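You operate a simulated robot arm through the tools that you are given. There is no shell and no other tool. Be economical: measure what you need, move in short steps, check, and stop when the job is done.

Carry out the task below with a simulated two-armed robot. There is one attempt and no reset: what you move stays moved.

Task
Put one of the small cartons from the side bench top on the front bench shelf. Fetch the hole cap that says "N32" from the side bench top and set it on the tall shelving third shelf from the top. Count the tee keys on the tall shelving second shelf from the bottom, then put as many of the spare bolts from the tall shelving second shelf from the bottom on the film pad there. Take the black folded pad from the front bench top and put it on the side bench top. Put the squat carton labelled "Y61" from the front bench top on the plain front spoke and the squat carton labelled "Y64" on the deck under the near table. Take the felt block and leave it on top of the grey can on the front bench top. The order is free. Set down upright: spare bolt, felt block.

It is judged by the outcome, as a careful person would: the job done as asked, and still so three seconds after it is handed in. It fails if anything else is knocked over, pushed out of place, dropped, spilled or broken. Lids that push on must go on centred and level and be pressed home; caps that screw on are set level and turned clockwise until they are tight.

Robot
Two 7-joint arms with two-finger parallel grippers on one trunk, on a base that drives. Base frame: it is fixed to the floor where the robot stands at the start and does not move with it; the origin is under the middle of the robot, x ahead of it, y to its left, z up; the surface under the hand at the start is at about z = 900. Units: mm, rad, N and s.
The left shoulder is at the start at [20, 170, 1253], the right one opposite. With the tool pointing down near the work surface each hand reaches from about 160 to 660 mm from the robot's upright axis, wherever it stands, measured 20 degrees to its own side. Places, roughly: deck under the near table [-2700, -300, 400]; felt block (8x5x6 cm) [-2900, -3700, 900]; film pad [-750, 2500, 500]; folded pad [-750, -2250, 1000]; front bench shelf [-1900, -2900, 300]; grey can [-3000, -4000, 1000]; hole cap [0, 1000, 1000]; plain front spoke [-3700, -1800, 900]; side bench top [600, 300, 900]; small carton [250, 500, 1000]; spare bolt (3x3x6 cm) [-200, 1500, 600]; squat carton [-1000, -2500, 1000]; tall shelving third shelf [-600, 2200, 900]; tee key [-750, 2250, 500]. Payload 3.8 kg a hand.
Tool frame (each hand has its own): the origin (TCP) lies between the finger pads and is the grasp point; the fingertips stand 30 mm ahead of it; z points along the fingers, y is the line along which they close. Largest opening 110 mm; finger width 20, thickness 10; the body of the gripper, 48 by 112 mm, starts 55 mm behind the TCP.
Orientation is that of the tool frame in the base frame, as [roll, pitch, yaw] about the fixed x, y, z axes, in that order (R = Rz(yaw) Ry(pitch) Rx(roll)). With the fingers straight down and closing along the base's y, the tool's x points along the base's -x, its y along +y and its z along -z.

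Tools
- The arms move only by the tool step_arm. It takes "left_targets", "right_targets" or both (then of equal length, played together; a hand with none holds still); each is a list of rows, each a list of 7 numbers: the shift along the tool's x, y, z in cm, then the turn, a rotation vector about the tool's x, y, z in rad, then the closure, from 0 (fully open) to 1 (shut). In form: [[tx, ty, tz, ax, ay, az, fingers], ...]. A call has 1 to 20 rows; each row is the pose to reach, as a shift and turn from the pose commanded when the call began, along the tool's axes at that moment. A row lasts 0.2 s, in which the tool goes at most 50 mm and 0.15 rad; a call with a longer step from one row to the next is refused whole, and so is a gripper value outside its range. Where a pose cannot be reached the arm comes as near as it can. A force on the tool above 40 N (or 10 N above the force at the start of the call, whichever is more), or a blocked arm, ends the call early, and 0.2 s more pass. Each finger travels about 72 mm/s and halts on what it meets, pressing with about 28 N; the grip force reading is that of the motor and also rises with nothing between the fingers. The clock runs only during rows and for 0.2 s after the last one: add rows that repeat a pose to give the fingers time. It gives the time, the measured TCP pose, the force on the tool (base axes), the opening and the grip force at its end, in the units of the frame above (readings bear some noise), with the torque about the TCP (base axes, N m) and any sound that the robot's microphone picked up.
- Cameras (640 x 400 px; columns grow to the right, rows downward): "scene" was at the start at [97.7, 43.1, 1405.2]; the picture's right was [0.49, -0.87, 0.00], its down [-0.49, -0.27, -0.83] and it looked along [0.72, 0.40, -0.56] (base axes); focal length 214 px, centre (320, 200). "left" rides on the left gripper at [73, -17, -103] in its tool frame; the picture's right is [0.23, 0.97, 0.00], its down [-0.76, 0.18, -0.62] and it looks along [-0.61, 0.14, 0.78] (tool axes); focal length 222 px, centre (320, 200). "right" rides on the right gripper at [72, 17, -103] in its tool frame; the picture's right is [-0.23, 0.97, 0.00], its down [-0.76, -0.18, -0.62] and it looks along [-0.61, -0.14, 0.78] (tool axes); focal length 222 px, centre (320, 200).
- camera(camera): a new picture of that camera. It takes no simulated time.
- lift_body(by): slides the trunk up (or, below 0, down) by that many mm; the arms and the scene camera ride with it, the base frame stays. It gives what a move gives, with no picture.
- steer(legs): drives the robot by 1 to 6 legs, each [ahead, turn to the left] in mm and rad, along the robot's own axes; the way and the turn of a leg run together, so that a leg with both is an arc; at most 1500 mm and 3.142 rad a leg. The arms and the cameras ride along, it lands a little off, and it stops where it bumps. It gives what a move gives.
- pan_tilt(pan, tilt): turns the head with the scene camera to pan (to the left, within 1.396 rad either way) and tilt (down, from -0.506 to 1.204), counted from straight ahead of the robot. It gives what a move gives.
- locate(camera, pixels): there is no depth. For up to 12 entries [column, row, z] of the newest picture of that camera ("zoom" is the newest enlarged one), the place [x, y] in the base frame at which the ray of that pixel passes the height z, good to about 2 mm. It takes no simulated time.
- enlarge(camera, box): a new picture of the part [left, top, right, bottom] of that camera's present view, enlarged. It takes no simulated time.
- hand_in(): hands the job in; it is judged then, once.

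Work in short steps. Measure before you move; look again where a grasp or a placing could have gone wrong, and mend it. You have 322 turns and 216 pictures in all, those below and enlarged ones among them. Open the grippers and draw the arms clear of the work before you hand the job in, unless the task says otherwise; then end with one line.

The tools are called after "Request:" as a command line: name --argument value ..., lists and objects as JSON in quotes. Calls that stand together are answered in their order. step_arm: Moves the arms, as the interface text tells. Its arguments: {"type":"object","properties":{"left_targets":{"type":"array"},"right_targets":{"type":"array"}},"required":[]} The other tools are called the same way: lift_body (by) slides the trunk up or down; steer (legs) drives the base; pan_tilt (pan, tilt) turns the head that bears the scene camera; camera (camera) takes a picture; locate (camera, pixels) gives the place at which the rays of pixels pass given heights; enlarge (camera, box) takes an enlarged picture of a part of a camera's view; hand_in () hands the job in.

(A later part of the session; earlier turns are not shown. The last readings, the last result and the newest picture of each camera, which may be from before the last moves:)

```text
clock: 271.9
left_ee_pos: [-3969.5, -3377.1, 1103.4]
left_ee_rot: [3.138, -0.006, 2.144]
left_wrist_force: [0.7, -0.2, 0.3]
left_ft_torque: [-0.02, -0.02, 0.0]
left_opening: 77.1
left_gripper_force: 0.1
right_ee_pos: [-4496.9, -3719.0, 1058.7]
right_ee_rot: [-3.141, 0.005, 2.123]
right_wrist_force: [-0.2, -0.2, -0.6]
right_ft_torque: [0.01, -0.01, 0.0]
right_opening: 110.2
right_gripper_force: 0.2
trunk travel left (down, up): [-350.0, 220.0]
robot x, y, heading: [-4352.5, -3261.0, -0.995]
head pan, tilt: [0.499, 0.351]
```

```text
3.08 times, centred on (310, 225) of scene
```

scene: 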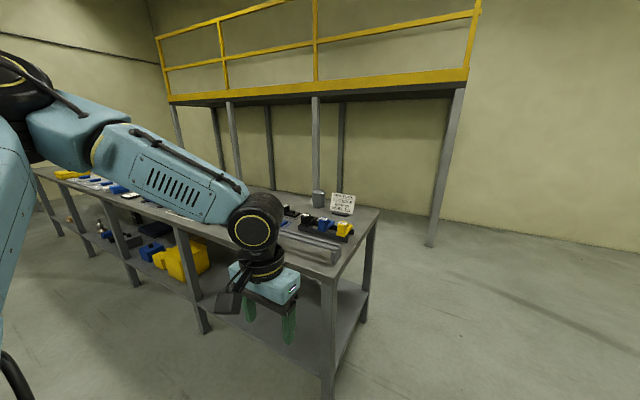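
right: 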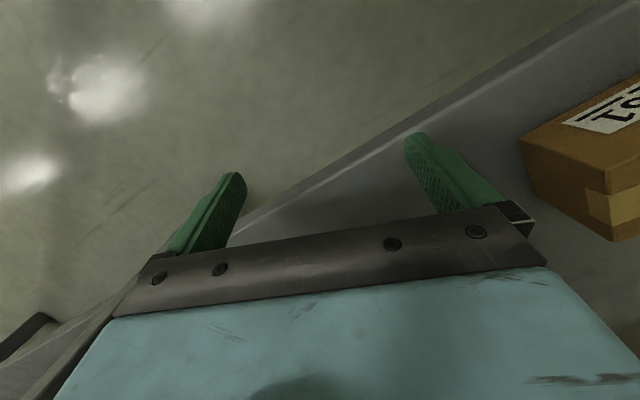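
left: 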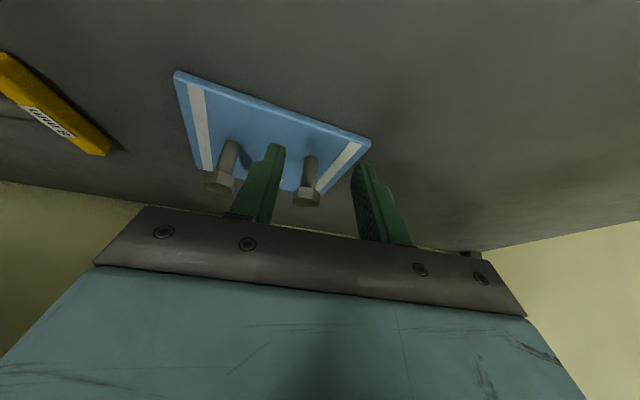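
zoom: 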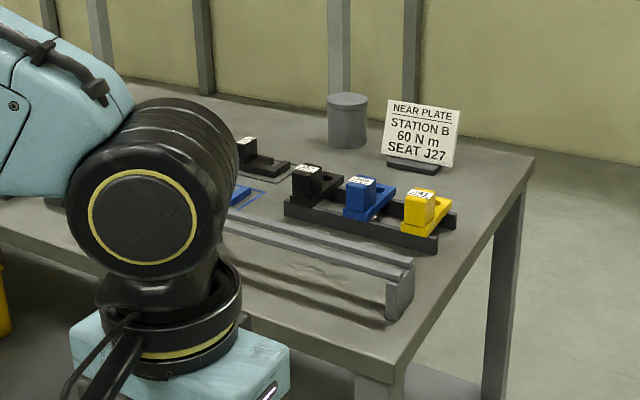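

The bench is 727 mm deep with ~1.3 m of free floor behind it, so the back-row items are best reached from behind. I drive around the right end.

Request:
steer --legs '[[0, -0.1], [1400, 0], [450, 0], [0, 1.67]]'

Request:
pan_tilt --pan 0.45 --tilt 0.4

Request:
camera --camera "scene"

```text
clock: 285.7
left_ee_pos: [-3384.5, -4554.4, 1102.5]
left_ee_rot: [3.14, -0.007, -2.627]
left_wrist_force: [1.1, 0.4, -0.3]
left_ft_torque: [0.0, 0.02, 0.01]
left_opening: 77.2
left_gripper_force: 0.1
right_ee_pos: [-3071.7, -5100.7, 1057.6]
right_ee_rot: [-3.141, 0.003, -2.644]
right_wrist_force: [0.4, 0.4, 0.0]
right_ft_torque: [0.01, 0.01, 0.0]
right_opening: 110.1
right_gripper_force: 0.1
trunk travel left (down, up): [-350.0, 220.0]
robot x, y, heading: [-3522.7, -4936.8, 0.519]
head pan, tilt: [0.499, 0.351]
```

```text
clock: 286.4
left_ee_pos: [-3384.3, -4553.4, 1103.9]
left_ee_rot: [3.138, -0.007, -2.625]
left_wrist_force: [0.9, 0.1, 0.5]
left_ft_torque: [0.01, -0.01, -0.01]
left_opening: 76.8
left_gripper_force: 0.1
right_ee_pos: [-3071.1, -5101.3, 1058.6]
right_ee_rot: [-3.14, 0.004, -2.644]
right_wrist_force: [0.5, 0.3, -0.4]
right_ft_torque: [-0.02, -0.06, 0.02]
right_opening: 110.0
right_gripper_force: 0.1
trunk travel left (down, up): [-350.0, 220.0]
robot x, y, heading: [-3520.6, -4930.1, 0.521]
head pan, tilt: [0.45, 0.4]
```

```text
116 pictures are left
```

scene: 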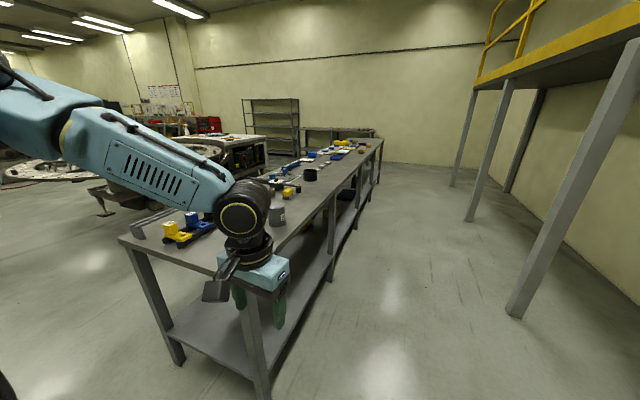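

A wide aisle behind the bench. I drive ~880 mm along it and turn left to face the can area from behind.

Request:
steer --legs '[[0, 0.16], [880, 0], [0, 1.467]]'

Request:
pan_tilt --pan 0.0 --tilt 0.6

Request:
camera --camera "scene"

```text
clock: 295.3
left_ee_pos: [-3227.2, -4265.7, 1103.1]
left_ee_rot: [3.142, -0.007, -0.989]
left_wrist_force: [-0.6, -0.7, 0.1]
left_ft_torque: [-0.01, 0.02, -0.03]
left_opening: 77.0
left_gripper_force: 0.1
right_ee_pos: [-2702.6, -3917.2, 1058.9]
right_ee_rot: [-3.139, 0.005, -1.009]
right_wrist_force: [-0.4, -0.5, 0.1]
right_ft_torque: [-0.01, -0.01, 0.02]
right_opening: 110.1
right_gripper_force: 0.2
trunk travel left (down, up): [-350.0, 220.0]
robot x, y, heading: [-2838.7, -4380.5, 2.157]
head pan, tilt: [0.45, 0.4]
```

```text
clock: 296.2
left_ee_pos: [-3226.9, -4265.6, 1102.8]
left_ee_rot: [3.141, -0.007, -0.987]
left_wrist_force: [-0.1, 0.5, -0.2]
left_ft_torque: [0.03, -0.01, -0.02]
left_opening: 77.2
left_gripper_force: 0.0
right_ee_pos: [-2701.9, -3917.6, 1057.8]
right_ee_rot: [-3.141, 0.003, -1.007]
right_wrist_force: [0.0, 0.0, -0.8]
right_ft_torque: [0.04, -0.02, 0.0]
right_opening: 109.9
right_gripper_force: 0.1
trunk travel left (down, up): [-350.0, 220.0]
robot x, y, heading: [-2837.2, -4381.0, 2.155]
head pan, tilt: [0.0, 0.6]
```

```text
115 pictures are left
```

scene: 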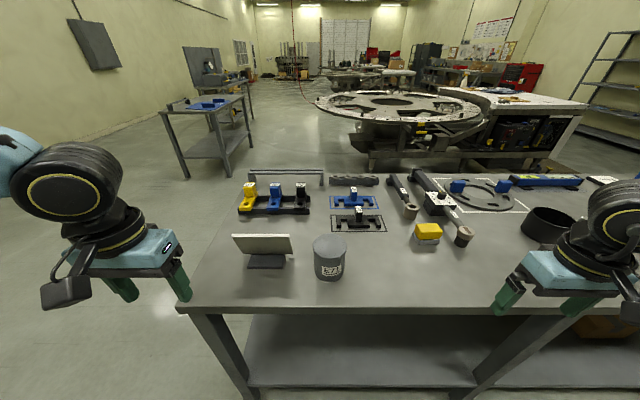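

The grey can is at (329,258). I zoom to find the felt block (perhaps the yellow-topped block at (428,233)).

Request:
enlarge --camera "scene" --box '[300, 160, 540, 310]'

Request:
locate --camera "scene" --pixels '[[329, 278, 900], [428, 243, 900], [329, 243, 980], [310, 305, 900], [480, 305, 900]]'

```text
2.67 times, centred on (420, 235) of scene
```

zoom: 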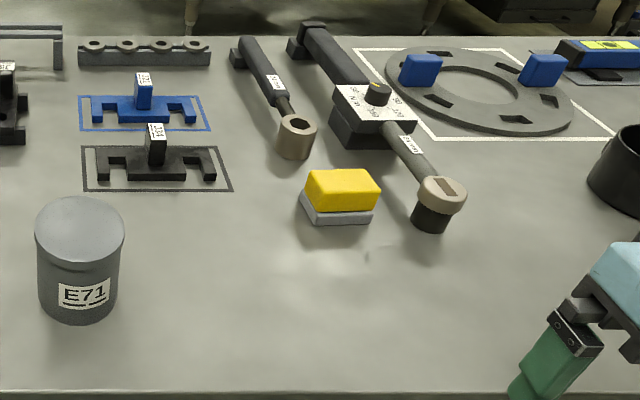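

```text
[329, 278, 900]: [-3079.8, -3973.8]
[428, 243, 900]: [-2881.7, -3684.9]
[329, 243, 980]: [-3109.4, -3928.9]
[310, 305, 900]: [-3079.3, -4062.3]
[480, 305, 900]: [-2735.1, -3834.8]
```

The felt block is the yellow-topped block at (-2882,-3685), the can ≈(-3100,-3945). I shift 170 mm right along the bench and a bit closer.

Request:
locate --camera "zoom" --pixels '[[79, 298, 900], [79, 226, 960], [79, 226, 980], [79, 226, 1000], [79, 226, 1020], [36, 232, 1000], [123, 232, 1000], [336, 214, 900], [303, 205, 900], [372, 222, 900], [342, 186, 960]]'

Request:
steer --legs '[[0, -1.571], [169, 0], [0, 1.571], [47, 0]]'

Request:
camera --camera "right"

```text
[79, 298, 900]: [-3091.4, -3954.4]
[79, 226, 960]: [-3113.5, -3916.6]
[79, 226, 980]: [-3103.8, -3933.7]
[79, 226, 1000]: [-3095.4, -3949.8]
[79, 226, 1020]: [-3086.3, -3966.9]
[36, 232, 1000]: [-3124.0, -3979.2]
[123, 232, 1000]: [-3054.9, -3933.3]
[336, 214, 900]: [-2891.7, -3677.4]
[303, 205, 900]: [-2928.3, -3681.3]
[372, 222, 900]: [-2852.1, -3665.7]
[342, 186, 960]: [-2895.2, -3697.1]
```

```text
clock: 305.7
left_ee_pos: [-3110.4, -4122.6, 1102.9]
left_ee_rot: [3.141, -0.009, -1.013]
left_wrist_force: [0.3, -0.3, -0.9]
left_ft_torque: [-0.02, 0.0, 0.0]
left_opening: 77.0
left_gripper_force: 0.1
right_ee_pos: [-2575.7, -3788.9, 1057.6]
right_ee_rot: [-3.141, 0.001, -1.032]
right_wrist_force: [0.1, 0.9, -0.5]
right_ft_torque: [0.0, 0.0, -0.04]
right_opening: 110.0
right_gripper_force: 0.0
trunk travel left (down, up): [-350.0, 220.0]
robot x, y, heading: [-2724.6, -4247.1, 2.133]
head pan, tilt: [0.0, 0.6]
```

```text
113 pictures are left
```

right: 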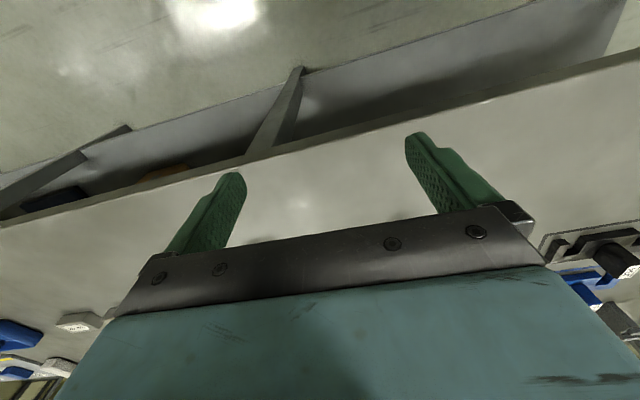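

Can: centre ≈(-3092,-3955), top ≈1005, radius ≈42. I move the right hand above the felt block for a close look.

Request:
step_arm --right_targets '[[-3.5, 2.6, -1, 0, 0, 0, 0], [-7, 5.2, -2, 0, 0, 0, 0], [-10.5, 7.8, -2, 0, 0, 0, 0], [-14, 10.4, -2, 0, 0, 0, 0], [-17.5, 13, -2, 0, 0, 0, 0], [-21, 15.6, -2, 0, 0, 0, 0], [-24.5, 18.2, -2, 0, 0, 0, 0], [-27.4, 20.6, -2, 0, 0, 0, 0]]'

Request:
camera --camera "right"

```text
clock: 307.5
left_ee_pos: [-3109.9, -4124.3, 1103.8]
left_ee_rot: [3.141, -0.008, -1.015]
left_wrist_force: [-0.5, 0.1, 0.3]
left_ft_torque: [0.01, -0.02, 0.0]
left_opening: 76.9
left_gripper_force: 0.0
right_ee_pos: [-2893.4, -3658.8, 1080.3]
right_ee_rot: [-3.138, 0.005, -1.034]
right_wrist_force: [0.2, -0.7, 0.4]
right_ft_torque: [-0.01, -0.03, -0.02]
right_opening: 109.7
right_gripper_force: 0.1
trunk travel left (down, up): [-350.0, 220.0]
robot x, y, heading: [-2722.6, -4246.7, 2.128]
head pan, tilt: [0.0, 0.6]
```

```text
112 pictures are left
```

right: 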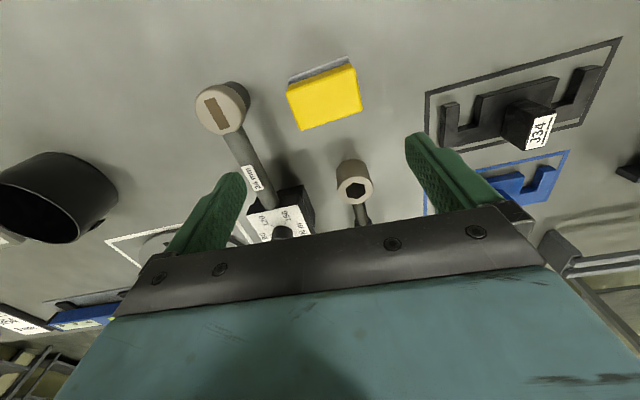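

Clear view of the block (325,98). I locate its top corners (z≈960) and the neighbouring tool heads.

Request:
locate --camera "right" --pixels '[[288, 91, 960], [355, 66, 960], [362, 107, 960], [302, 130, 960], [288, 80, 900], [349, 57, 900], [222, 110, 950], [354, 180, 950]]'

```text
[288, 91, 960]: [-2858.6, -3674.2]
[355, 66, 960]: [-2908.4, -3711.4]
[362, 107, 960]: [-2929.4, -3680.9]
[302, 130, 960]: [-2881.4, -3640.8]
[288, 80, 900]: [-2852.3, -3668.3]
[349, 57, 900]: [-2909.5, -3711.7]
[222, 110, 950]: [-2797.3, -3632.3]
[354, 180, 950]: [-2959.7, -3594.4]
```

Block centre ≈(-2894,-3677), long axis at 0.64 rad, nearly along my closing axis. I align (yaw +0.1) and lower to z 955.

Request:
step_arm --right_targets '[[1.5, 1, 0, 0, 0, -0.1, 0], [1.5, 1, 4, 0, 0, -0.1, 0], [1.5, 1, 7, 0, 0, -0.1, 0]]'

Request:
camera --camera "right"

```text
clock: 308.3
left_ee_pos: [-3108.9, -4124.4, 1103.1]
left_ee_rot: [-3.141, -0.008, -1.014]
left_wrist_force: [-0.7, 0.6, -0.1]
left_ft_torque: [0.0, 0.02, 0.0]
left_opening: 76.8
left_gripper_force: 0.1
right_ee_pos: [-2893.7, -3677.8, 1010.9]
right_ee_rot: [-3.14, 0.002, -0.935]
right_wrist_force: [0.1, 0.0, 0.1]
right_ft_torque: [0.01, -0.03, 0.01]
right_opening: 110.0
right_gripper_force: 0.1
trunk travel left (down, up): [-350.0, 220.0]
robot x, y, heading: [-2724.8, -4248.0, 2.127]
head pan, tilt: [0.0, 0.6]
```

```text
111 pictures are left
```

right: 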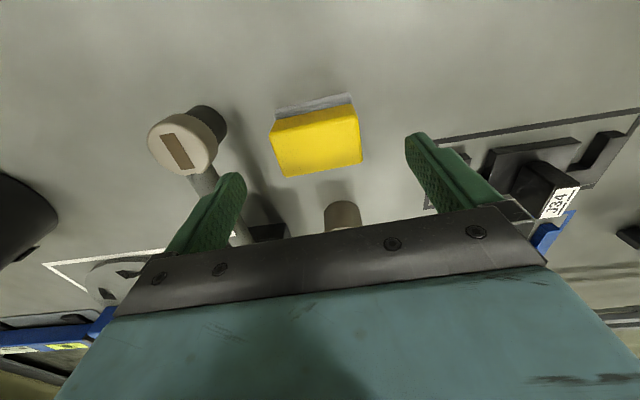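

Centred. I verify the wrench head's clearance once, then go down.

Request:
locate --camera "right" --pixels '[[215, 150, 940], [205, 165, 960], [272, 130, 955], [361, 118, 955], [362, 160, 955], [285, 177, 955]]'

```text
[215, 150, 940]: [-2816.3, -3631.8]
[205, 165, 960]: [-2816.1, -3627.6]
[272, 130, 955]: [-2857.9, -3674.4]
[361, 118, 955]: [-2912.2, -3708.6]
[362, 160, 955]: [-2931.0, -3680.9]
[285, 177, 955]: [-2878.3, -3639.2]
```

Clearance ≈25 mm. I narrow the opening slightly and lower to 955, then grip and lift.

Request:
step_arm --right_targets '[[0, 0, 2, 0, 0, 0, 0.1], [0, 0, 4, 0, 0, 0, 0.1], [0, 0, 5.6, 0, 0, 0, 0.1], [0, 0, 5.6, 0, 0, 0, 0.6], [0, 0, 5.6, 0, 0, 0, 1], [0, 0, 5.6, 0, 0, 0, 1], [0, 0, 3, 0, 0, 0, 1], [0, 0, -1, 0, 0, 0, 1], [0, 0, -5, 0, 0, 0, 1], [0, 0, -9, 0, 0, 0, 1]]'

Request:
camera --camera "right"

```text
clock: 310.5
left_ee_pos: [-3109.3, -4124.1, 1102.9]
left_ee_rot: [3.141, -0.008, -1.014]
left_wrist_force: [0.5, 0.5, 0.9]
left_ft_torque: [0.04, 0.02, 0.02]
left_opening: 76.9
left_gripper_force: 0.0
right_ee_pos: [-2893.0, -3679.1, 1100.3]
right_ee_rot: [-3.138, 0.004, -0.934]
right_wrist_force: [1.1, 0.6, -1.1]
right_ft_torque: [-0.01, -0.02, -0.01]
right_opening: 69.5
right_gripper_force: 27.9
trunk travel left (down, up): [-350.0, 220.0]
robot x, y, heading: [-2725.3, -4248.3, 2.132]
head pan, tilt: [0.0, 0.6]
```

```text
110 pictures are left
```

right: 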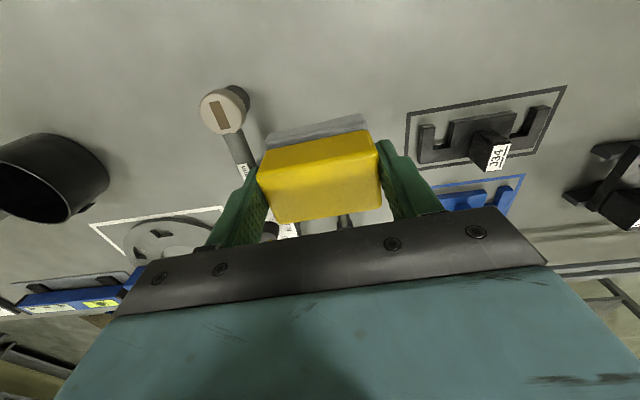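

Block held (69.5 mm). I re-measure the can from the current scene view.

Request:
enlarge --camera "scene" --box '[160, 180, 340, 300]'

```text
3.33 times, centred on (250, 240) of scene
```

zoom: 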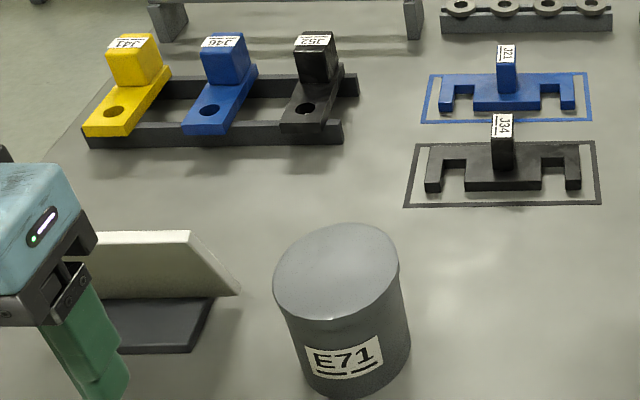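

Request:
locate --camera "zoom" --pixels '[[336, 271, 990], [336, 271, 1005], [336, 271, 1020], [272, 280, 1005], [401, 265, 1005], [348, 350, 900], [412, 345, 900], [240, 290, 960], [195, 235, 1000]]'

```text
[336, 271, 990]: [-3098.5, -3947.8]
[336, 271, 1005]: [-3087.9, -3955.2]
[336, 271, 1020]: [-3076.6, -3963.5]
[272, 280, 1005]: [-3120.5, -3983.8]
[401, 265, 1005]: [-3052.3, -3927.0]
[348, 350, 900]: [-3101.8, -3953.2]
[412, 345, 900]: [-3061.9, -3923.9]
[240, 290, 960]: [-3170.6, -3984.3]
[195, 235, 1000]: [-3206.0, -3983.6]
```

Can centre ≈(-3092,-3952), top ≈1000. I move the block above it (and shift the left hand aside).

Request:
step_arm --right_targets '[[1.1, 3.6, -0.5, 0, 0, 0, 1], [2.2, 7.2, -1, 0, 0, 0, 1], [3.4, 10.7, -1, 0, 0, 0, 1], [4.5, 14.3, -1, 0, 0, 0, 1], [5.6, 17.9, -1, 0, 0, 0, 1], [6.7, 21.5, -1, 0, 0, 0, 1], [7.9, 25, -1, 0, 0, 0, 1], [9, 28.6, -1, 0, 0, 0, 1], [10.1, 32.2, -1, 0, 0, 0, 1]]' --left_targets '[[1, 2, 0, 0, 0, 0, 0.3], [2, 4, 0, 0, 0, 0, 0.3], [3, 6, 0, 0, 0, 0, 0.3], [4, 8, 0, 0, 0, 0, 0.3], [5, 10, 0, 0, 0, 0, 0.3], [5, 12, 0, 0, 0, 0, 0.3], [5, 13, 0, 0, 0, 0, 0.3], [5, 14, 0, 0, 0, 0, 0.3], [5, 15, 0, 0, 0, 0, 0.3]]'

Request:
camera --camera "right"

Request:
enlarge --camera "scene" --box '[160, 160, 360, 300]'

```text
clock: 312.5
left_ee_pos: [-3209.6, -4246.7, 1102.9]
left_ee_rot: [3.141, -0.004, -1.017]
left_wrist_force: [-0.8, -0.2, 0.4]
left_ft_torque: [0.0, -0.03, -0.01]
left_opening: 77.1
left_gripper_force: 0.0
right_ee_pos: [-3092.8, -3953.5, 1107.6]
right_ee_rot: [-3.138, 0.006, -0.933]
right_wrist_force: [-0.1, -1.0, -1.7]
right_ft_torque: [0.0, -0.03, 0.01]
right_opening: 69.4
right_gripper_force: 28.0
trunk travel left (down, up): [-350.0, 220.0]
robot x, y, heading: [-2723.6, -4252.0, 2.128]
head pan, tilt: [0.0, 0.6]
```

```text
108 pictures are left
```

right: 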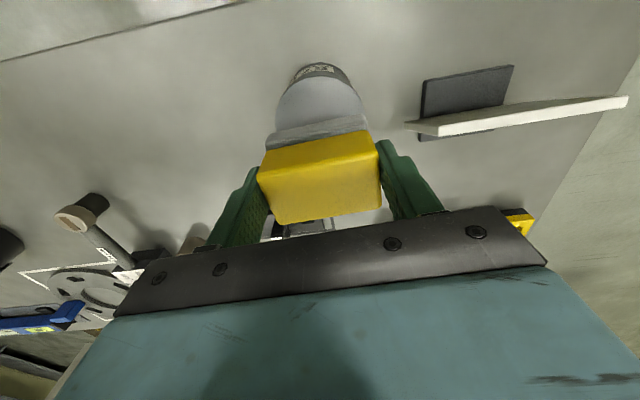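

```text
2.86 times, centred on (260, 230) of scene
```

zoom: 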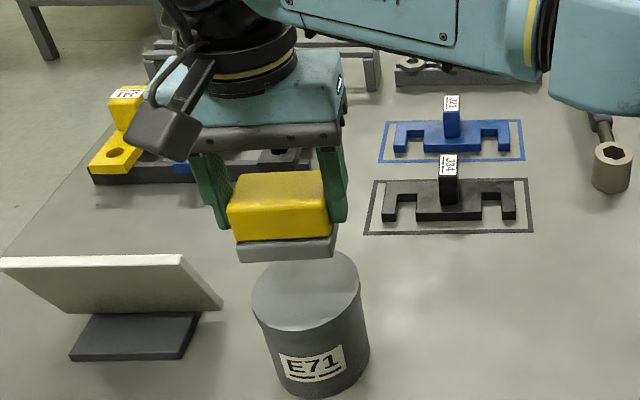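

I check the can's rim in the wrist view to refine the centring.

Request:
enlarge --camera "right" --box '[240, 50, 400, 150]'

```text
4.00 times, centred on (320, 100) of right
```

zoom: 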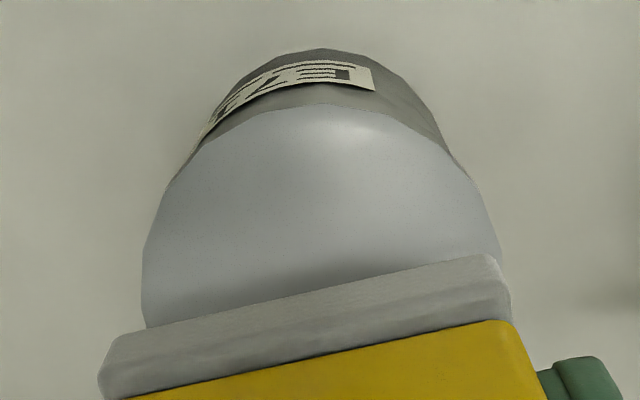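

Request:
locate --camera "zoom" --pixels '[[142, 285, 1000], [165, 205, 1000], [215, 142, 1000], [325, 104, 1000], [440, 145, 1000], [480, 195, 1000], [498, 245, 1000]]'

```text
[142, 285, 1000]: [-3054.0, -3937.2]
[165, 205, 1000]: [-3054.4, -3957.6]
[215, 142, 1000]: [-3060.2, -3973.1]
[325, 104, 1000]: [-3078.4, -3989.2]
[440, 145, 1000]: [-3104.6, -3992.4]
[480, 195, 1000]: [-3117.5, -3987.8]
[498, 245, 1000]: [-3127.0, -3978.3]
```

Circle fit gives centre (-3095,-3951), radius 42: aligned within 3 mm. I lower to ~8 mm above, then creep.

Request:
step_arm --right_targets '[[-0.3, 0, 2, 0, 0, 0, 1], [-0.3, 0, 4.2, 0, 0, 0, 1]]'

Request:
step_arm --right_targets '[[0, 0, 0.4, 0, 0, 0, 1], [0, 0, 0.4, 0, 0, 0, 1]]'

Request:
enlarge --camera "scene" --box '[180, 180, 340, 300]'

```text
clock: 313.1
left_ee_pos: [-3208.9, -4246.1, 1104.8]
left_ee_rot: [3.14, -0.008, -1.014]
left_wrist_force: [0.1, 0.2, 0.7]
left_ft_torque: [-0.01, 0.0, 0.0]
left_opening: 76.9
left_gripper_force: 0.1
right_ee_pos: [-3093.6, -3948.9, 1064.8]
right_ee_rot: [-3.14, 0.002, -0.934]
right_wrist_force: [0.4, 0.4, -0.6]
right_ft_torque: [-0.05, -0.01, 0.01]
right_opening: 69.7
right_gripper_force: 28.2
trunk travel left (down, up): [-350.0, 220.0]
robot x, y, heading: [-2729.4, -4247.3, 2.126]
head pan, tilt: [0.0, 0.6]
```

```text
clock: 313.7
left_ee_pos: [-3210.3, -4245.1, 1104.1]
left_ee_rot: [3.14, -0.008, -1.014]
left_wrist_force: [0.3, 0.4, 0.5]
left_ft_torque: [0.02, 0.01, 0.01]
left_opening: 77.0
left_gripper_force: 0.0
right_ee_pos: [-3093.8, -3947.8, 1061.3]
right_ee_rot: [-3.142, 0.003, -0.934]
right_wrist_force: [-0.7, 0.5, -1.3]
right_ft_torque: [0.02, 0.0, 0.07]
right_opening: 69.4
right_gripper_force: 27.5
trunk travel left (down, up): [-350.0, 220.0]
robot x, y, heading: [-2726.4, -4246.1, 2.127]
head pan, tilt: [0.0, 0.6]
```

```text
3.33 times, centred on (260, 240) of scene
```

zoom: 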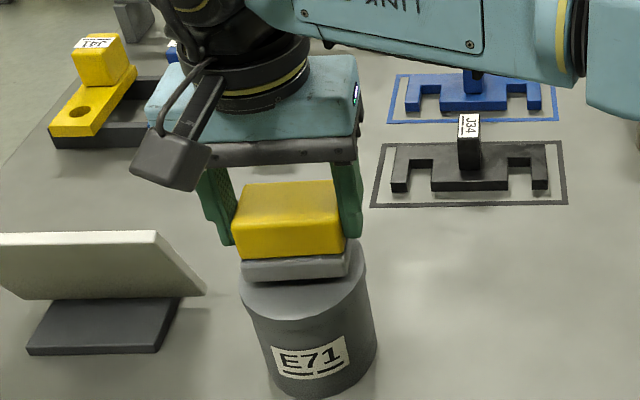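

Nearly touching. I keep lowering in 3 mm steps until force shows.

Request:
step_arm --right_targets '[[0.2, 0, 0.3, 0, 0, 0, 1], [0.2, 0, 0.3, 0, 0, 0, 1]]'

Request:
step_arm --right_targets '[[0, 0, 0.3, 0, 0, 0, 1], [0, 0, 0.3, 0, 0, 0, 1]]'

```text
clock: 314.3
left_ee_pos: [-3209.9, -4245.5, 1103.7]
left_ee_rot: [3.14, -0.005, -1.014]
left_wrist_force: [0.0, -0.2, -0.4]
left_ft_torque: [0.01, 0.01, 0.0]
left_opening: 77.0
left_gripper_force: 0.0
right_ee_pos: [-3093.1, -3951.2, 1058.0]
right_ee_rot: [-3.142, 0.004, -0.935]
right_wrist_force: [0.7, 0.0, -0.8]
right_ft_torque: [0.01, -0.01, -0.02]
right_opening: 69.7
right_gripper_force: 27.9
trunk travel left (down, up): [-350.0, 220.0]
robot x, y, heading: [-2726.8, -4248.6, 2.132]
head pan, tilt: [0.0, 0.6]
```

```text
clock: 314.9
left_ee_pos: [-3209.9, -4246.2, 1103.8]
left_ee_rot: [3.139, -0.009, -1.013]
left_wrist_force: [0.1, 0.2, -0.2]
left_ft_torque: [-0.02, -0.01, -0.03]
left_opening: 77.0
left_gripper_force: 0.1
right_ee_pos: [-3092.4, -3949.7, 1055.3]
right_ee_rot: [-3.14, 0.002, -0.933]
right_wrist_force: [-0.3, 0.3, -0.8]
right_ft_torque: [0.0, 0.04, 0.01]
right_opening: 69.6
right_gripper_force: 28.5
trunk travel left (down, up): [-350.0, 220.0]
robot x, y, heading: [-2723.8, -4250.5, 2.127]
head pan, tilt: [0.0, 0.6]
```

No contact yet at 1055; two more 2–3 mm steps.

Request:
step_arm --right_targets '[[0, 0, 0.25, 0, 0, 0, 1], [0, 0, 0.25, 0, 0, 0, 1]]'

Request:
step_arm --right_targets '[[0, 0, 0.2, 0, 0, 0, 1], [0, 0, 0.2, 0, 0, 0, 1]]'

```text
clock: 315.5
left_ee_pos: [-3209.7, -4246.0, 1104.7]
left_ee_rot: [3.139, -0.008, -1.013]
left_wrist_force: [0.4, -0.1, -1.0]
left_ft_torque: [-0.01, -0.03, 0.03]
left_opening: 76.9
left_gripper_force: 0.1
right_ee_pos: [-3092.4, -3951.2, 1052.7]
right_ee_rot: [-3.139, 0.004, -0.933]
right_wrist_force: [-0.2, 1.4, 1.4]
right_ft_torque: [0.03, 0.07, 0.0]
right_opening: 69.6
right_gripper_force: 28.1
trunk travel left (down, up): [-350.0, 220.0]
robot x, y, heading: [-2726.3, -4248.1, 2.127]
head pan, tilt: [0.0, 0.6]
```

```text
clock: 316.1
left_ee_pos: [-3209.1, -4246.4, 1105.1]
left_ee_rot: [3.138, -0.004, -1.016]
left_wrist_force: [-0.1, -0.2, 0.6]
left_ft_torque: [0.04, 0.02, 0.01]
left_opening: 77.0
left_gripper_force: 0.0
right_ee_pos: [-3092.1, -3950.9, 1052.0]
right_ee_rot: [3.141, 0.006, -0.935]
right_wrist_force: [2.0, 0.1, 20.6]
right_ft_torque: [-0.12, -0.18, 0.0]
right_opening: 69.6
right_gripper_force: 27.7
trunk travel left (down, up): [-350.0, 220.0]
robot x, y, heading: [-2727.3, -4247.7, 2.127]
head pan, tilt: [0.0, 0.6]
```

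Contact (20 N). I open evenly and rise.

Request:
step_arm --right_targets '[[0, 0, -0.1, 0, 0, 0, 0.3], [0, 0, -0.1, 0, 0, 0, 0.2], [0, 0, -0.1, 0, 0, 0, 0.15], [0, 0, -3, 0, 0, 0, 0.15], [0, 0, -7, 0, 0, 0, 0.15], [0, 0, -10, 0, 0, 0, 0.15]]'

Request:
enlarge --camera "scene" --box '[180, 180, 340, 300]'

Request:
camera --camera "right"

```text
clock: 317.5
left_ee_pos: [-3210.3, -4245.9, 1104.7]
left_ee_rot: [3.14, -0.007, -1.014]
left_wrist_force: [0.7, 0.8, 0.5]
left_ft_torque: [0.02, 0.02, -0.01]
left_opening: 76.9
left_gripper_force: 0.1
right_ee_pos: [-3094.0, -3951.6, 1153.4]
right_ee_rot: [-3.139, 0.002, -0.934]
right_wrist_force: [0.5, -0.2, 0.7]
right_ft_torque: [0.0, 0.01, 0.02]
right_opening: 93.5
right_gripper_force: 0.0
trunk travel left (down, up): [-350.0, 220.0]
robot x, y, heading: [-2722.0, -4247.3, 2.128]
head pan, tilt: [0.0, 0.6]
```

```text
3.33 times, centred on (260, 240) of scene
```

zoom: 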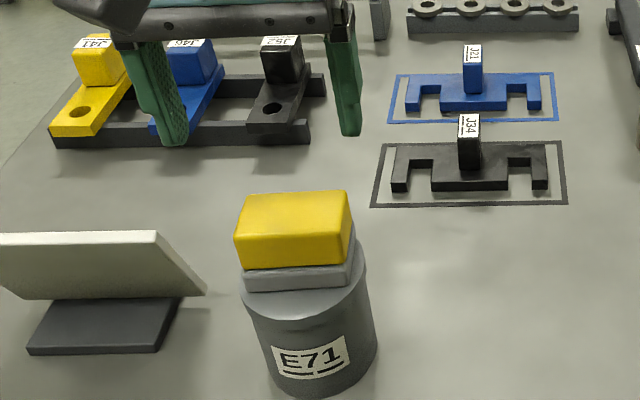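

```text
103 pictures are left
```

right: 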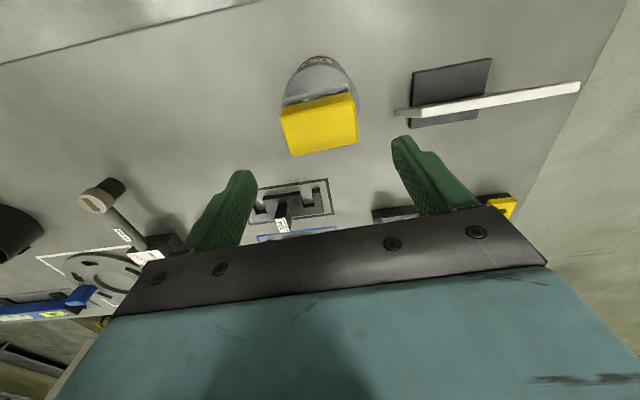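

Felt block sits level on the can. Next the squat cartons: I pull the right hand back and drive along the aisle behind the bench to w≈2700.

Request:
step_arm --right_targets '[[3, -4, 0, 0, 0, 0.05, 0.1], [6, -8, 0, 0, 0, 0.1, 0], [8, -12, 0, 0, 0, 0.1, 0], [10, -16, 0, 0, 0, 0.1, 0], [12, -20, 0, 0, 0, 0.1, 0], [12, -24, 0, 0, 0, 0.1, 0], [12, -28, 0, 0, 0, 0.1, 0]]'

Request:
steer --legs '[[0, -1.56], [1500, 0], [250, 0], [0, 1.2]]'

Request:
pan_tilt --pan 0.0 --tilt 0.45

Request:
camera --camera "scene"

```text
clock: 319.1
left_ee_pos: [-3208.5, -4245.3, 1105.7]
left_ee_rot: [3.137, -0.005, -1.016]
left_wrist_force: [0.0, -0.4, 0.2]
left_ft_torque: [0.0, 0.01, 0.0]
left_opening: 77.0
left_gripper_force: 0.1
right_ee_pos: [-2794.0, -3881.0, 1152.5]
right_ee_rot: [-3.141, 0.003, -1.033]
right_wrist_force: [0.7, 0.3, -0.2]
right_ft_torque: [0.05, 0.0, -0.02]
right_opening: 110.1
right_gripper_force: 0.0
trunk travel left (down, up): [-350.0, 220.0]
robot x, y, heading: [-2724.1, -4247.5, 2.131]
head pan, tilt: [0.0, 0.6]
```

```text
clock: 334.8
left_ee_pos: [-1689.6, -3129.1, 1104.0]
left_ee_rot: [3.138, -0.008, -1.398]
left_wrist_force: [-0.5, -0.6, -0.3]
left_ft_torque: [0.02, -0.02, 0.01]
left_opening: 77.2
left_gripper_force: 0.0
right_ee_pos: [-1169.7, -2946.1, 1151.9]
right_ee_rot: [-3.138, 0.005, -1.417]
right_wrist_force: [-0.9, 0.1, -0.3]
right_ft_torque: [-0.02, -0.01, 0.03]
right_opening: 110.0
right_gripper_force: 0.0
trunk travel left (down, up): [-350.0, 220.0]
robot x, y, heading: [-1238.0, -3313.0, 1.745]
head pan, tilt: [0.0, 0.6]
```

```text
clock: 335.4
left_ee_pos: [-1688.4, -3130.1, 1103.9]
left_ee_rot: [3.139, -0.007, -1.398]
left_wrist_force: [0.8, 0.5, 0.7]
left_ft_torque: [-0.01, 0.0, 0.0]
left_opening: 77.1
left_gripper_force: 0.1
right_ee_pos: [-1169.5, -2945.9, 1151.7]
right_ee_rot: [-3.139, 0.003, -1.416]
right_wrist_force: [0.7, 0.7, -0.4]
right_ft_torque: [0.0, 0.03, 0.04]
right_opening: 110.0
right_gripper_force: 0.0
trunk travel left (down, up): [-350.0, 220.0]
robot x, y, heading: [-1238.5, -3312.6, 1.747]
head pan, tilt: [0.0, 0.45]
```

```text
102 pictures are left
```

scene: 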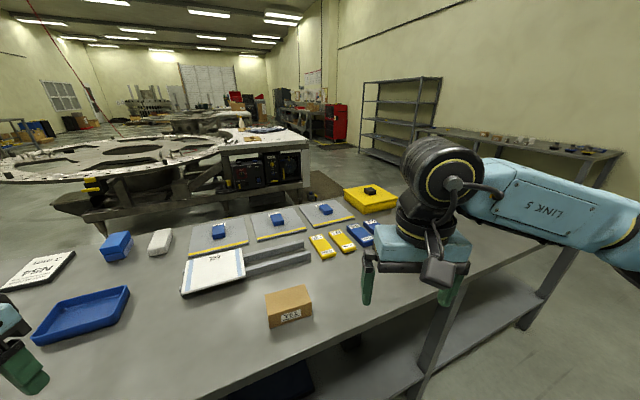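

One carton at (290,305) shows its label now. I zoom.

Request:
enlarge --camera "scene" --box '[240, 270, 340, 335]'

Request:
pan_tilt --pan -0.9 --tilt 0.5

Request:
camera --camera "scene"

```text
6.15 times, centred on (290, 302) of scene
```

zoom: 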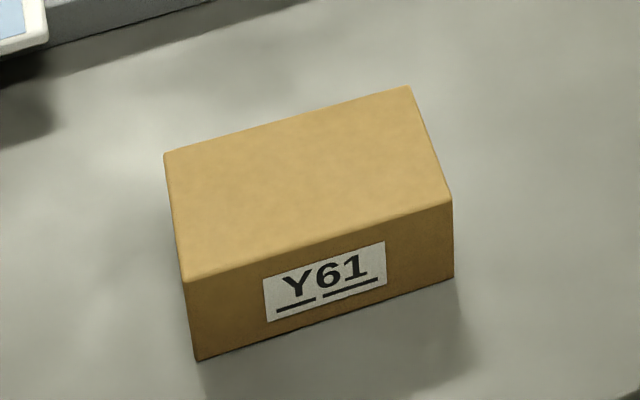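

```text
clock: 336.6
left_ee_pos: [-1688.6, -3129.5, 1103.5]
left_ee_rot: [3.14, -0.008, -1.398]
left_wrist_force: [0.2, -0.5, -0.3]
left_ft_torque: [0.0, 0.0, -0.02]
left_opening: 77.0
left_gripper_force: 0.0
right_ee_pos: [-1169.6, -2945.8, 1152.4]
right_ee_rot: [-3.14, 0.004, -1.417]
right_wrist_force: [-0.6, -0.5, 0.1]
right_ft_torque: [0.0, 0.06, 0.04]
right_opening: 110.2
right_gripper_force: 0.1
trunk travel left (down, up): [-350.0, 220.0]
robot x, y, heading: [-1240.2, -3315.5, 1.745]
head pan, tilt: [-0.901, 0.499]
```

```text
100 pictures are left
```

scene: 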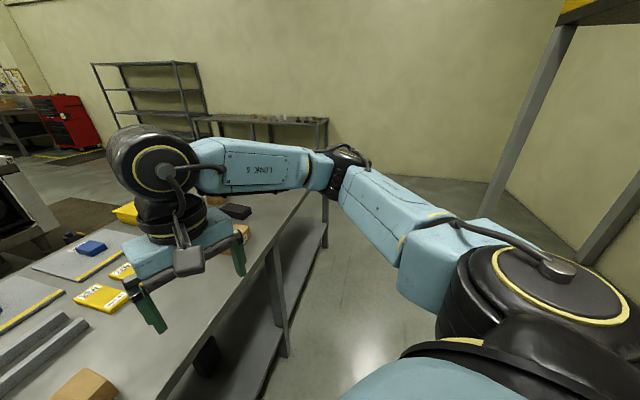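

Y61 is this carton; the other back one must be Y64. I locate Y61's corners from that zoom and turn square to the bench.

Request:
locate --camera "zoom" --pixels '[[198, 360, 900], [454, 278, 900], [184, 280, 940], [452, 197, 940], [184, 280, 950], [452, 197, 950], [163, 155, 950], [408, 86, 950], [184, 280, 960], [452, 197, 960]]'

Request:
steer --legs '[[0, 0.4]]'

```text
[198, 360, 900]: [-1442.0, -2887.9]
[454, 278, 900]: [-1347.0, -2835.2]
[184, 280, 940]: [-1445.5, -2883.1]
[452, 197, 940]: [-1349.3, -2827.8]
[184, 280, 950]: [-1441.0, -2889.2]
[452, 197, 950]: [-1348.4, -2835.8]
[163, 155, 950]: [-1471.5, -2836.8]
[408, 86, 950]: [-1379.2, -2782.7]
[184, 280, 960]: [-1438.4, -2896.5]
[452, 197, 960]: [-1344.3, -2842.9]
```

```text
clock: 338.2
left_ee_pos: [-1724.9, -3319.5, 1103.7]
left_ee_rot: [3.142, -0.006, -0.995]
left_wrist_force: [0.2, 0.4, -0.9]
left_ft_torque: [0.03, 0.03, -0.03]
left_opening: 77.2
left_gripper_force: 0.1
right_ee_pos: [-1317.1, -2947.4, 1153.0]
right_ee_rot: [-3.139, 0.005, -1.018]
right_wrist_force: [0.0, 0.4, 0.2]
right_ft_torque: [-0.02, -0.01, 0.03]
right_opening: 110.0
right_gripper_force: 0.1
trunk travel left (down, up): [-350.0, 220.0]
robot x, y, heading: [-1241.7, -3309.4, 2.145]
head pan, tilt: [-0.901, 0.499]
```

Y61: 108×60×50 mm, centre (-1410,-2836), long axis 0.513 rad. I bring the right hand above it with the tool turned so it closes on the 60 mm side.

Request:
step_arm --right_targets '[[-1.3, 0.2, 1.3, 0, 0, 0.1464, 0], [-2.6, 0.4, 2.6, 0, 0, 0.293, 0], [-3.9, 0.6, 3.9, 0, 0, 0.439, 0], [-5.2, 0.8, 5.2, 0, 0, 0.585, 0], [-6.5, 1, 6.5, 0, 0, 0.732, 0], [-7.8, 1.1, 7.8, 0, 0, 0.878, 0], [-9.1, 1.3, 9.1, 0, 0, 1.025, 0], [-10.4, 1.5, 10.4, 0, 0, 1.171, 0], [-11.7, 1.7, 11.7, 0, 0, 1.317, 0], [-13, 1.9, 13, 0, 0, 1.464, 0], [-14.3, 2.1, 14.3, 0, 0, 1.61, 0]]'

Request:
camera --camera "right"

```text
clock: 340.6
left_ee_pos: [-1725.4, -3318.8, 1104.2]
left_ee_rot: [3.139, -0.008, -0.996]
left_wrist_force: [0.3, 0.4, 0.0]
left_ft_torque: [0.02, 0.03, 0.0]
left_opening: 76.9
left_gripper_force: 0.0
right_ee_pos: [-1410.4, -2835.3, 1008.6]
right_ee_rot: [3.139, 0.002, -2.628]
right_wrist_force: [-0.1, -0.6, -1.6]
right_ft_torque: [-0.02, 0.01, -0.03]
right_opening: 110.0
right_gripper_force: 0.1
trunk travel left (down, up): [-350.0, 220.0]
robot x, y, heading: [-1242.7, -3314.1, 2.142]
head pan, tilt: [-0.901, 0.499]
```

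```text
99 pictures are left
```

right: 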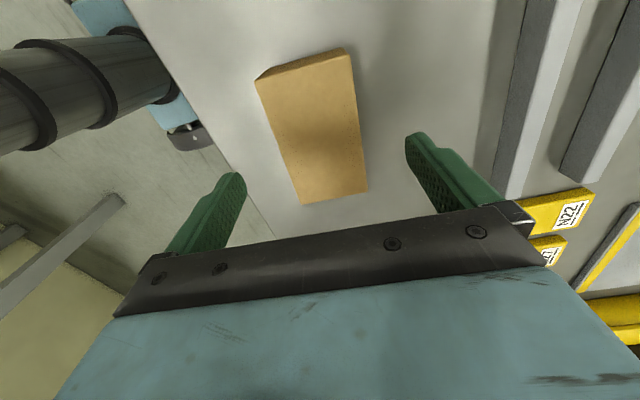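

I verify the top corners from the wrist camera.

Request:
locate --camera "right" --pixels '[[257, 80, 950], [350, 52, 950], [368, 192, 950], [300, 203, 950]]'

```text
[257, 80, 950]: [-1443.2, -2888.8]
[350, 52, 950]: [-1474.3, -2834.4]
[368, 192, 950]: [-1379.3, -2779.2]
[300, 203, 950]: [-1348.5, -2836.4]
```

Aligned within 1 mm. I lower to 932, close and lift.

Request:
step_arm --right_targets '[[0, 0, 4, 0, 0, 0, 0], [0, 0, 7.6, 0, 0, 0, 0], [0, 0, 7.6, 0, 0, 0, 0.5], [0, 0, 7.6, 0, 0, 0, 1], [0, 0, 7.6, 0, 0, 0, 1], [0, 0, 7.6, 0, 0, 0, 1], [0, 0, 4, 0, 0, 0, 1], [0, 0, -1, 0, 0, 0, 1], [0, 0, -6, 0, 0, 0, 1], [0, 0, -10, 0, 0, 0, 1]]'

Request:
camera --camera "right"

```text
clock: 342.9
left_ee_pos: [-1724.6, -3318.7, 1104.3]
left_ee_rot: [3.14, -0.008, -0.998]
left_wrist_force: [0.4, 0.6, 0.6]
left_ft_torque: [-0.06, 0.04, 0.01]
left_opening: 76.7
left_gripper_force: 0.1
right_ee_pos: [-1408.0, -2840.5, 1108.4]
right_ee_rot: [3.138, 0.002, -2.626]
right_wrist_force: [0.0, -0.3, -1.8]
right_ft_torque: [-0.02, 0.01, -0.03]
right_opening: 64.6
right_gripper_force: 27.6
trunk travel left (down, up): [-350.0, 220.0]
robot x, y, heading: [-1238.5, -3312.3, 2.143]
head pan, tilt: [-0.901, 0.499]
```

```text
98 pictures are left
```

right: 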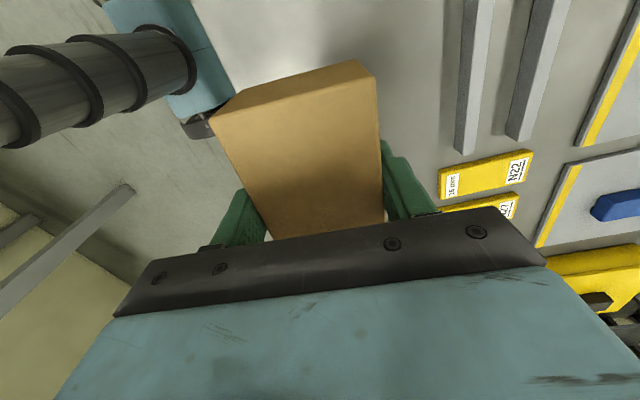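

Y61 held (64.6 mm). I tuck it to the right and drive 750 mm further along behind the bench to Y64.

Request:
step_arm --right_targets '[[-3, -2.5, -1, 0, 0, 0, 1], [-6, -5, -2, 0, 0, 0, 1], [-9, -7.5, -3, 0, 0, 0, 1], [-12, -10, -4, 0, 0, 0, 1], [-15, -12.5, -5, 0, 0, 0, 1], [-18, -15, -5, 0, 0, 0, 1]]'

Request:
steer --legs '[[0, -1.566], [750, 0], [0, 1.571]]'

Request:
pan_tilt --pan 0.1 --tilt 0.65

Request:
camera --camera "scene"

```text
clock: 344.2
left_ee_pos: [-1724.0, -3320.1, 1104.1]
left_ee_rot: [3.139, -0.005, -0.997]
left_wrist_force: [0.9, 0.3, 0.4]
left_ft_torque: [0.0, 0.02, 0.01]
left_opening: 77.2
left_gripper_force: 0.0
right_ee_pos: [-1180.3, -2878.3, 1158.2]
right_ee_rot: [3.136, 0.002, -2.627]
right_wrist_force: [0.8, 0.3, -1.1]
right_ft_torque: [0.0, -0.01, -0.04]
right_opening: 64.7
right_gripper_force: 27.9
trunk travel left (down, up): [-350.0, 220.0]
robot x, y, heading: [-1240.5, -3316.5, 2.143]
head pan, tilt: [-0.901, 0.499]
```

```text
clock: 355.8
left_ee_pos: [-1108.3, -2906.2, 1104.2]
left_ee_rot: [3.139, -0.007, -1.028]
left_wrist_force: [0.1, 0.0, 0.4]
left_ft_torque: [-0.01, -0.04, 0.05]
left_opening: 77.2
left_gripper_force: 0.1
right_ee_pos: [-551.7, -2479.4, 1158.7]
right_ee_rot: [3.138, 0.0, -2.656]
right_wrist_force: [-0.6, 0.5, -1.9]
right_ft_torque: [0.01, -0.01, -0.01]
right_opening: 64.9
right_gripper_force: 27.7
trunk travel left (down, up): [-350.0, 220.0]
robot x, y, heading: [-623.0, -2915.2, 2.113]
head pan, tilt: [-0.901, 0.499]
```

```text
clock: 357.1
left_ee_pos: [-1109.1, -2905.5, 1103.7]
left_ee_rot: [3.14, -0.007, -1.028]
left_wrist_force: [0.7, 0.2, -0.2]
left_ft_torque: [-0.03, 0.01, -0.05]
left_opening: 77.1
left_gripper_force: 0.0
right_ee_pos: [-553.1, -2481.1, 1159.7]
right_ee_rot: [3.139, 0.002, -2.657]
right_wrist_force: [-0.5, -0.3, -2.3]
right_ft_torque: [-0.02, 0.02, 0.03]
right_opening: 64.5
right_gripper_force: 28.4
trunk travel left (down, up): [-350.0, 220.0]
robot x, y, heading: [-624.8, -2912.3, 2.116]
head pan, tilt: [0.099, 0.649]
```

```text
97 pictures are left
```

scene: 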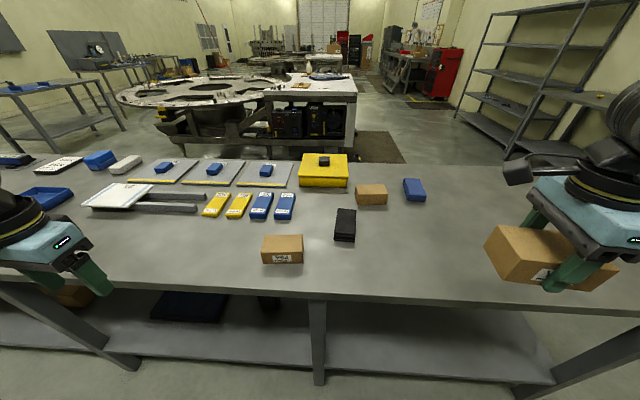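

Carton at (282,248), black folded pad at (345,225). I zoom to confirm the label and corners.

Request:
enlarge --camera "scene" --box '[250, 195, 370, 275]'

```text
5.00 times, centred on (310, 235) of scene
```

zoom: 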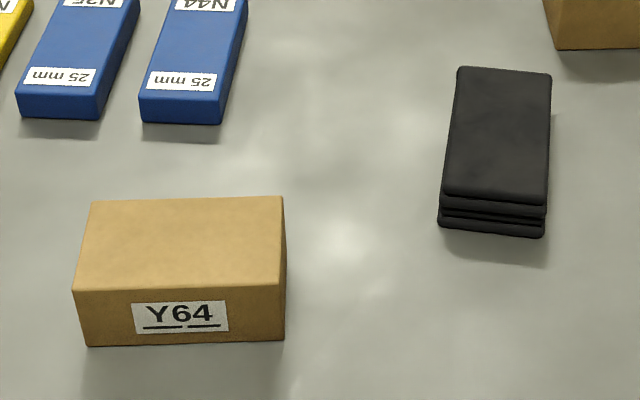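

Request:
locate --camera "zoom" --pixels '[[72, 290, 950], [285, 287, 950], [283, 197, 950], [94, 202, 950], [86, 346, 900], [284, 340, 900], [440, 228, 900], [543, 238, 900], [447, 192, 930], [546, 203, 930], [551, 74, 930], [459, 67, 930]]'

```text
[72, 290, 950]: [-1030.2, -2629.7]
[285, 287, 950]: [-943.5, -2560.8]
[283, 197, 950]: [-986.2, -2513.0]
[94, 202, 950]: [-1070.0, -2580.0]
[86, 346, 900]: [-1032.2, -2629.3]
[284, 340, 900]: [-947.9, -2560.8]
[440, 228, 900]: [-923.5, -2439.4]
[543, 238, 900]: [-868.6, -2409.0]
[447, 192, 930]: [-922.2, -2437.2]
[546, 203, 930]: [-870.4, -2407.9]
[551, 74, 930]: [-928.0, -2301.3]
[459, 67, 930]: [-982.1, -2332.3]
```

Y64 confirmed: centre (-1007,-2571), long axis 0.673. I move the left hand above it with the tool turned to close on its 60 mm side.

Request:
step_arm --left_targets '[[-2, -2.2, 0.8, 0, 0, -0.1417, 0.2], [-3.9, -4.3, 1.6, 0, 0, -0.283, 0.1], [-5.9, -6.5, 2.4, 0, 0, -0.425, 0], [-7.8, -8.7, 3.1, 0, 0, -0.567, 0], [-9.8, -10.8, 3.9, 0, 0, -0.708, 0], [-11.7, -13, 4.7, 0, 0, -0.85, 0], [-13.7, -15.2, 5.5, 0, 0, -0.992, 0], [-15.6, -17.3, 6.3, 0, 0, -1.133, 0], [-17.6, -19.5, 7, 0, 0, -1.275, 0], [-19.5, -21.7, 7.8, 0, 0, -1.417, 0], [-21.5, -23.8, 8.6, 0, 0, -1.558, 0], [-23.4, -26, 9.4, 0, 0, -1.7, 0]]'

Request:
camera --camera "left"

```text
clock: 359.7
left_ee_pos: [-1022.0, -2619.4, 1035.2]
left_ee_rot: [3.135, 0.001, 0.677]
left_wrist_force: [0.4, -0.5, -0.6]
left_ft_torque: [0.05, -0.02, 0.0]
left_opening: 110.1
left_gripper_force: 0.2
left hand out of reach, approached as far as the arm can: row 11, 12
right_ee_pos: [-552.2, -2481.1, 1157.5]
right_ee_rot: [3.14, 0.003, -2.655]
right_wrist_force: [0.3, 0.3, -1.1]
right_ft_torque: [0.01, 0.02, 0.01]
right_opening: 64.7
right_gripper_force: 28.1
trunk travel left (down, up): [-350.0, 220.0]
robot x, y, heading: [-622.6, -2914.2, 2.115]
head pan, tilt: [0.099, 0.649]
```

```text
95 pictures are left
```

left: 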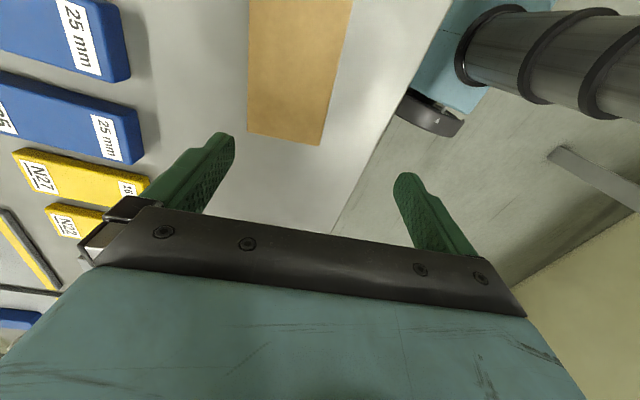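

The arm is 50 mm short in this orientation, so I edge the base 50 mm closer.

Request:
steer --legs '[[50, 0]]'

Request:
camera --camera "left"

```text
clock: 360.6
left_ee_pos: [-1047.1, -2577.3, 1034.7]
left_ee_rot: [3.136, 0.001, 0.671]
left_wrist_force: [0.2, 0.8, -0.1]
left_ft_torque: [-0.04, -0.04, -0.01]
left_opening: 110.0
left_gripper_force: 0.1
right_ee_pos: [-577.8, -2439.1, 1157.9]
right_ee_rot: [3.141, 0.002, -2.658]
right_wrist_force: [0.2, 0.5, -2.1]
right_ft_torque: [-0.02, -0.01, 0.02]
right_opening: 64.8
right_gripper_force: 28.0
trunk travel left (down, up): [-350.0, 220.0]
robot x, y, heading: [-648.3, -2874.0, 2.118]
head pan, tilt: [0.099, 0.649]
```

```text
94 pictures are left
```

left: 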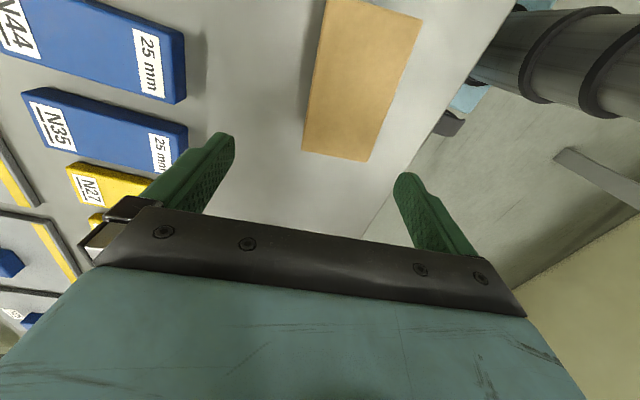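

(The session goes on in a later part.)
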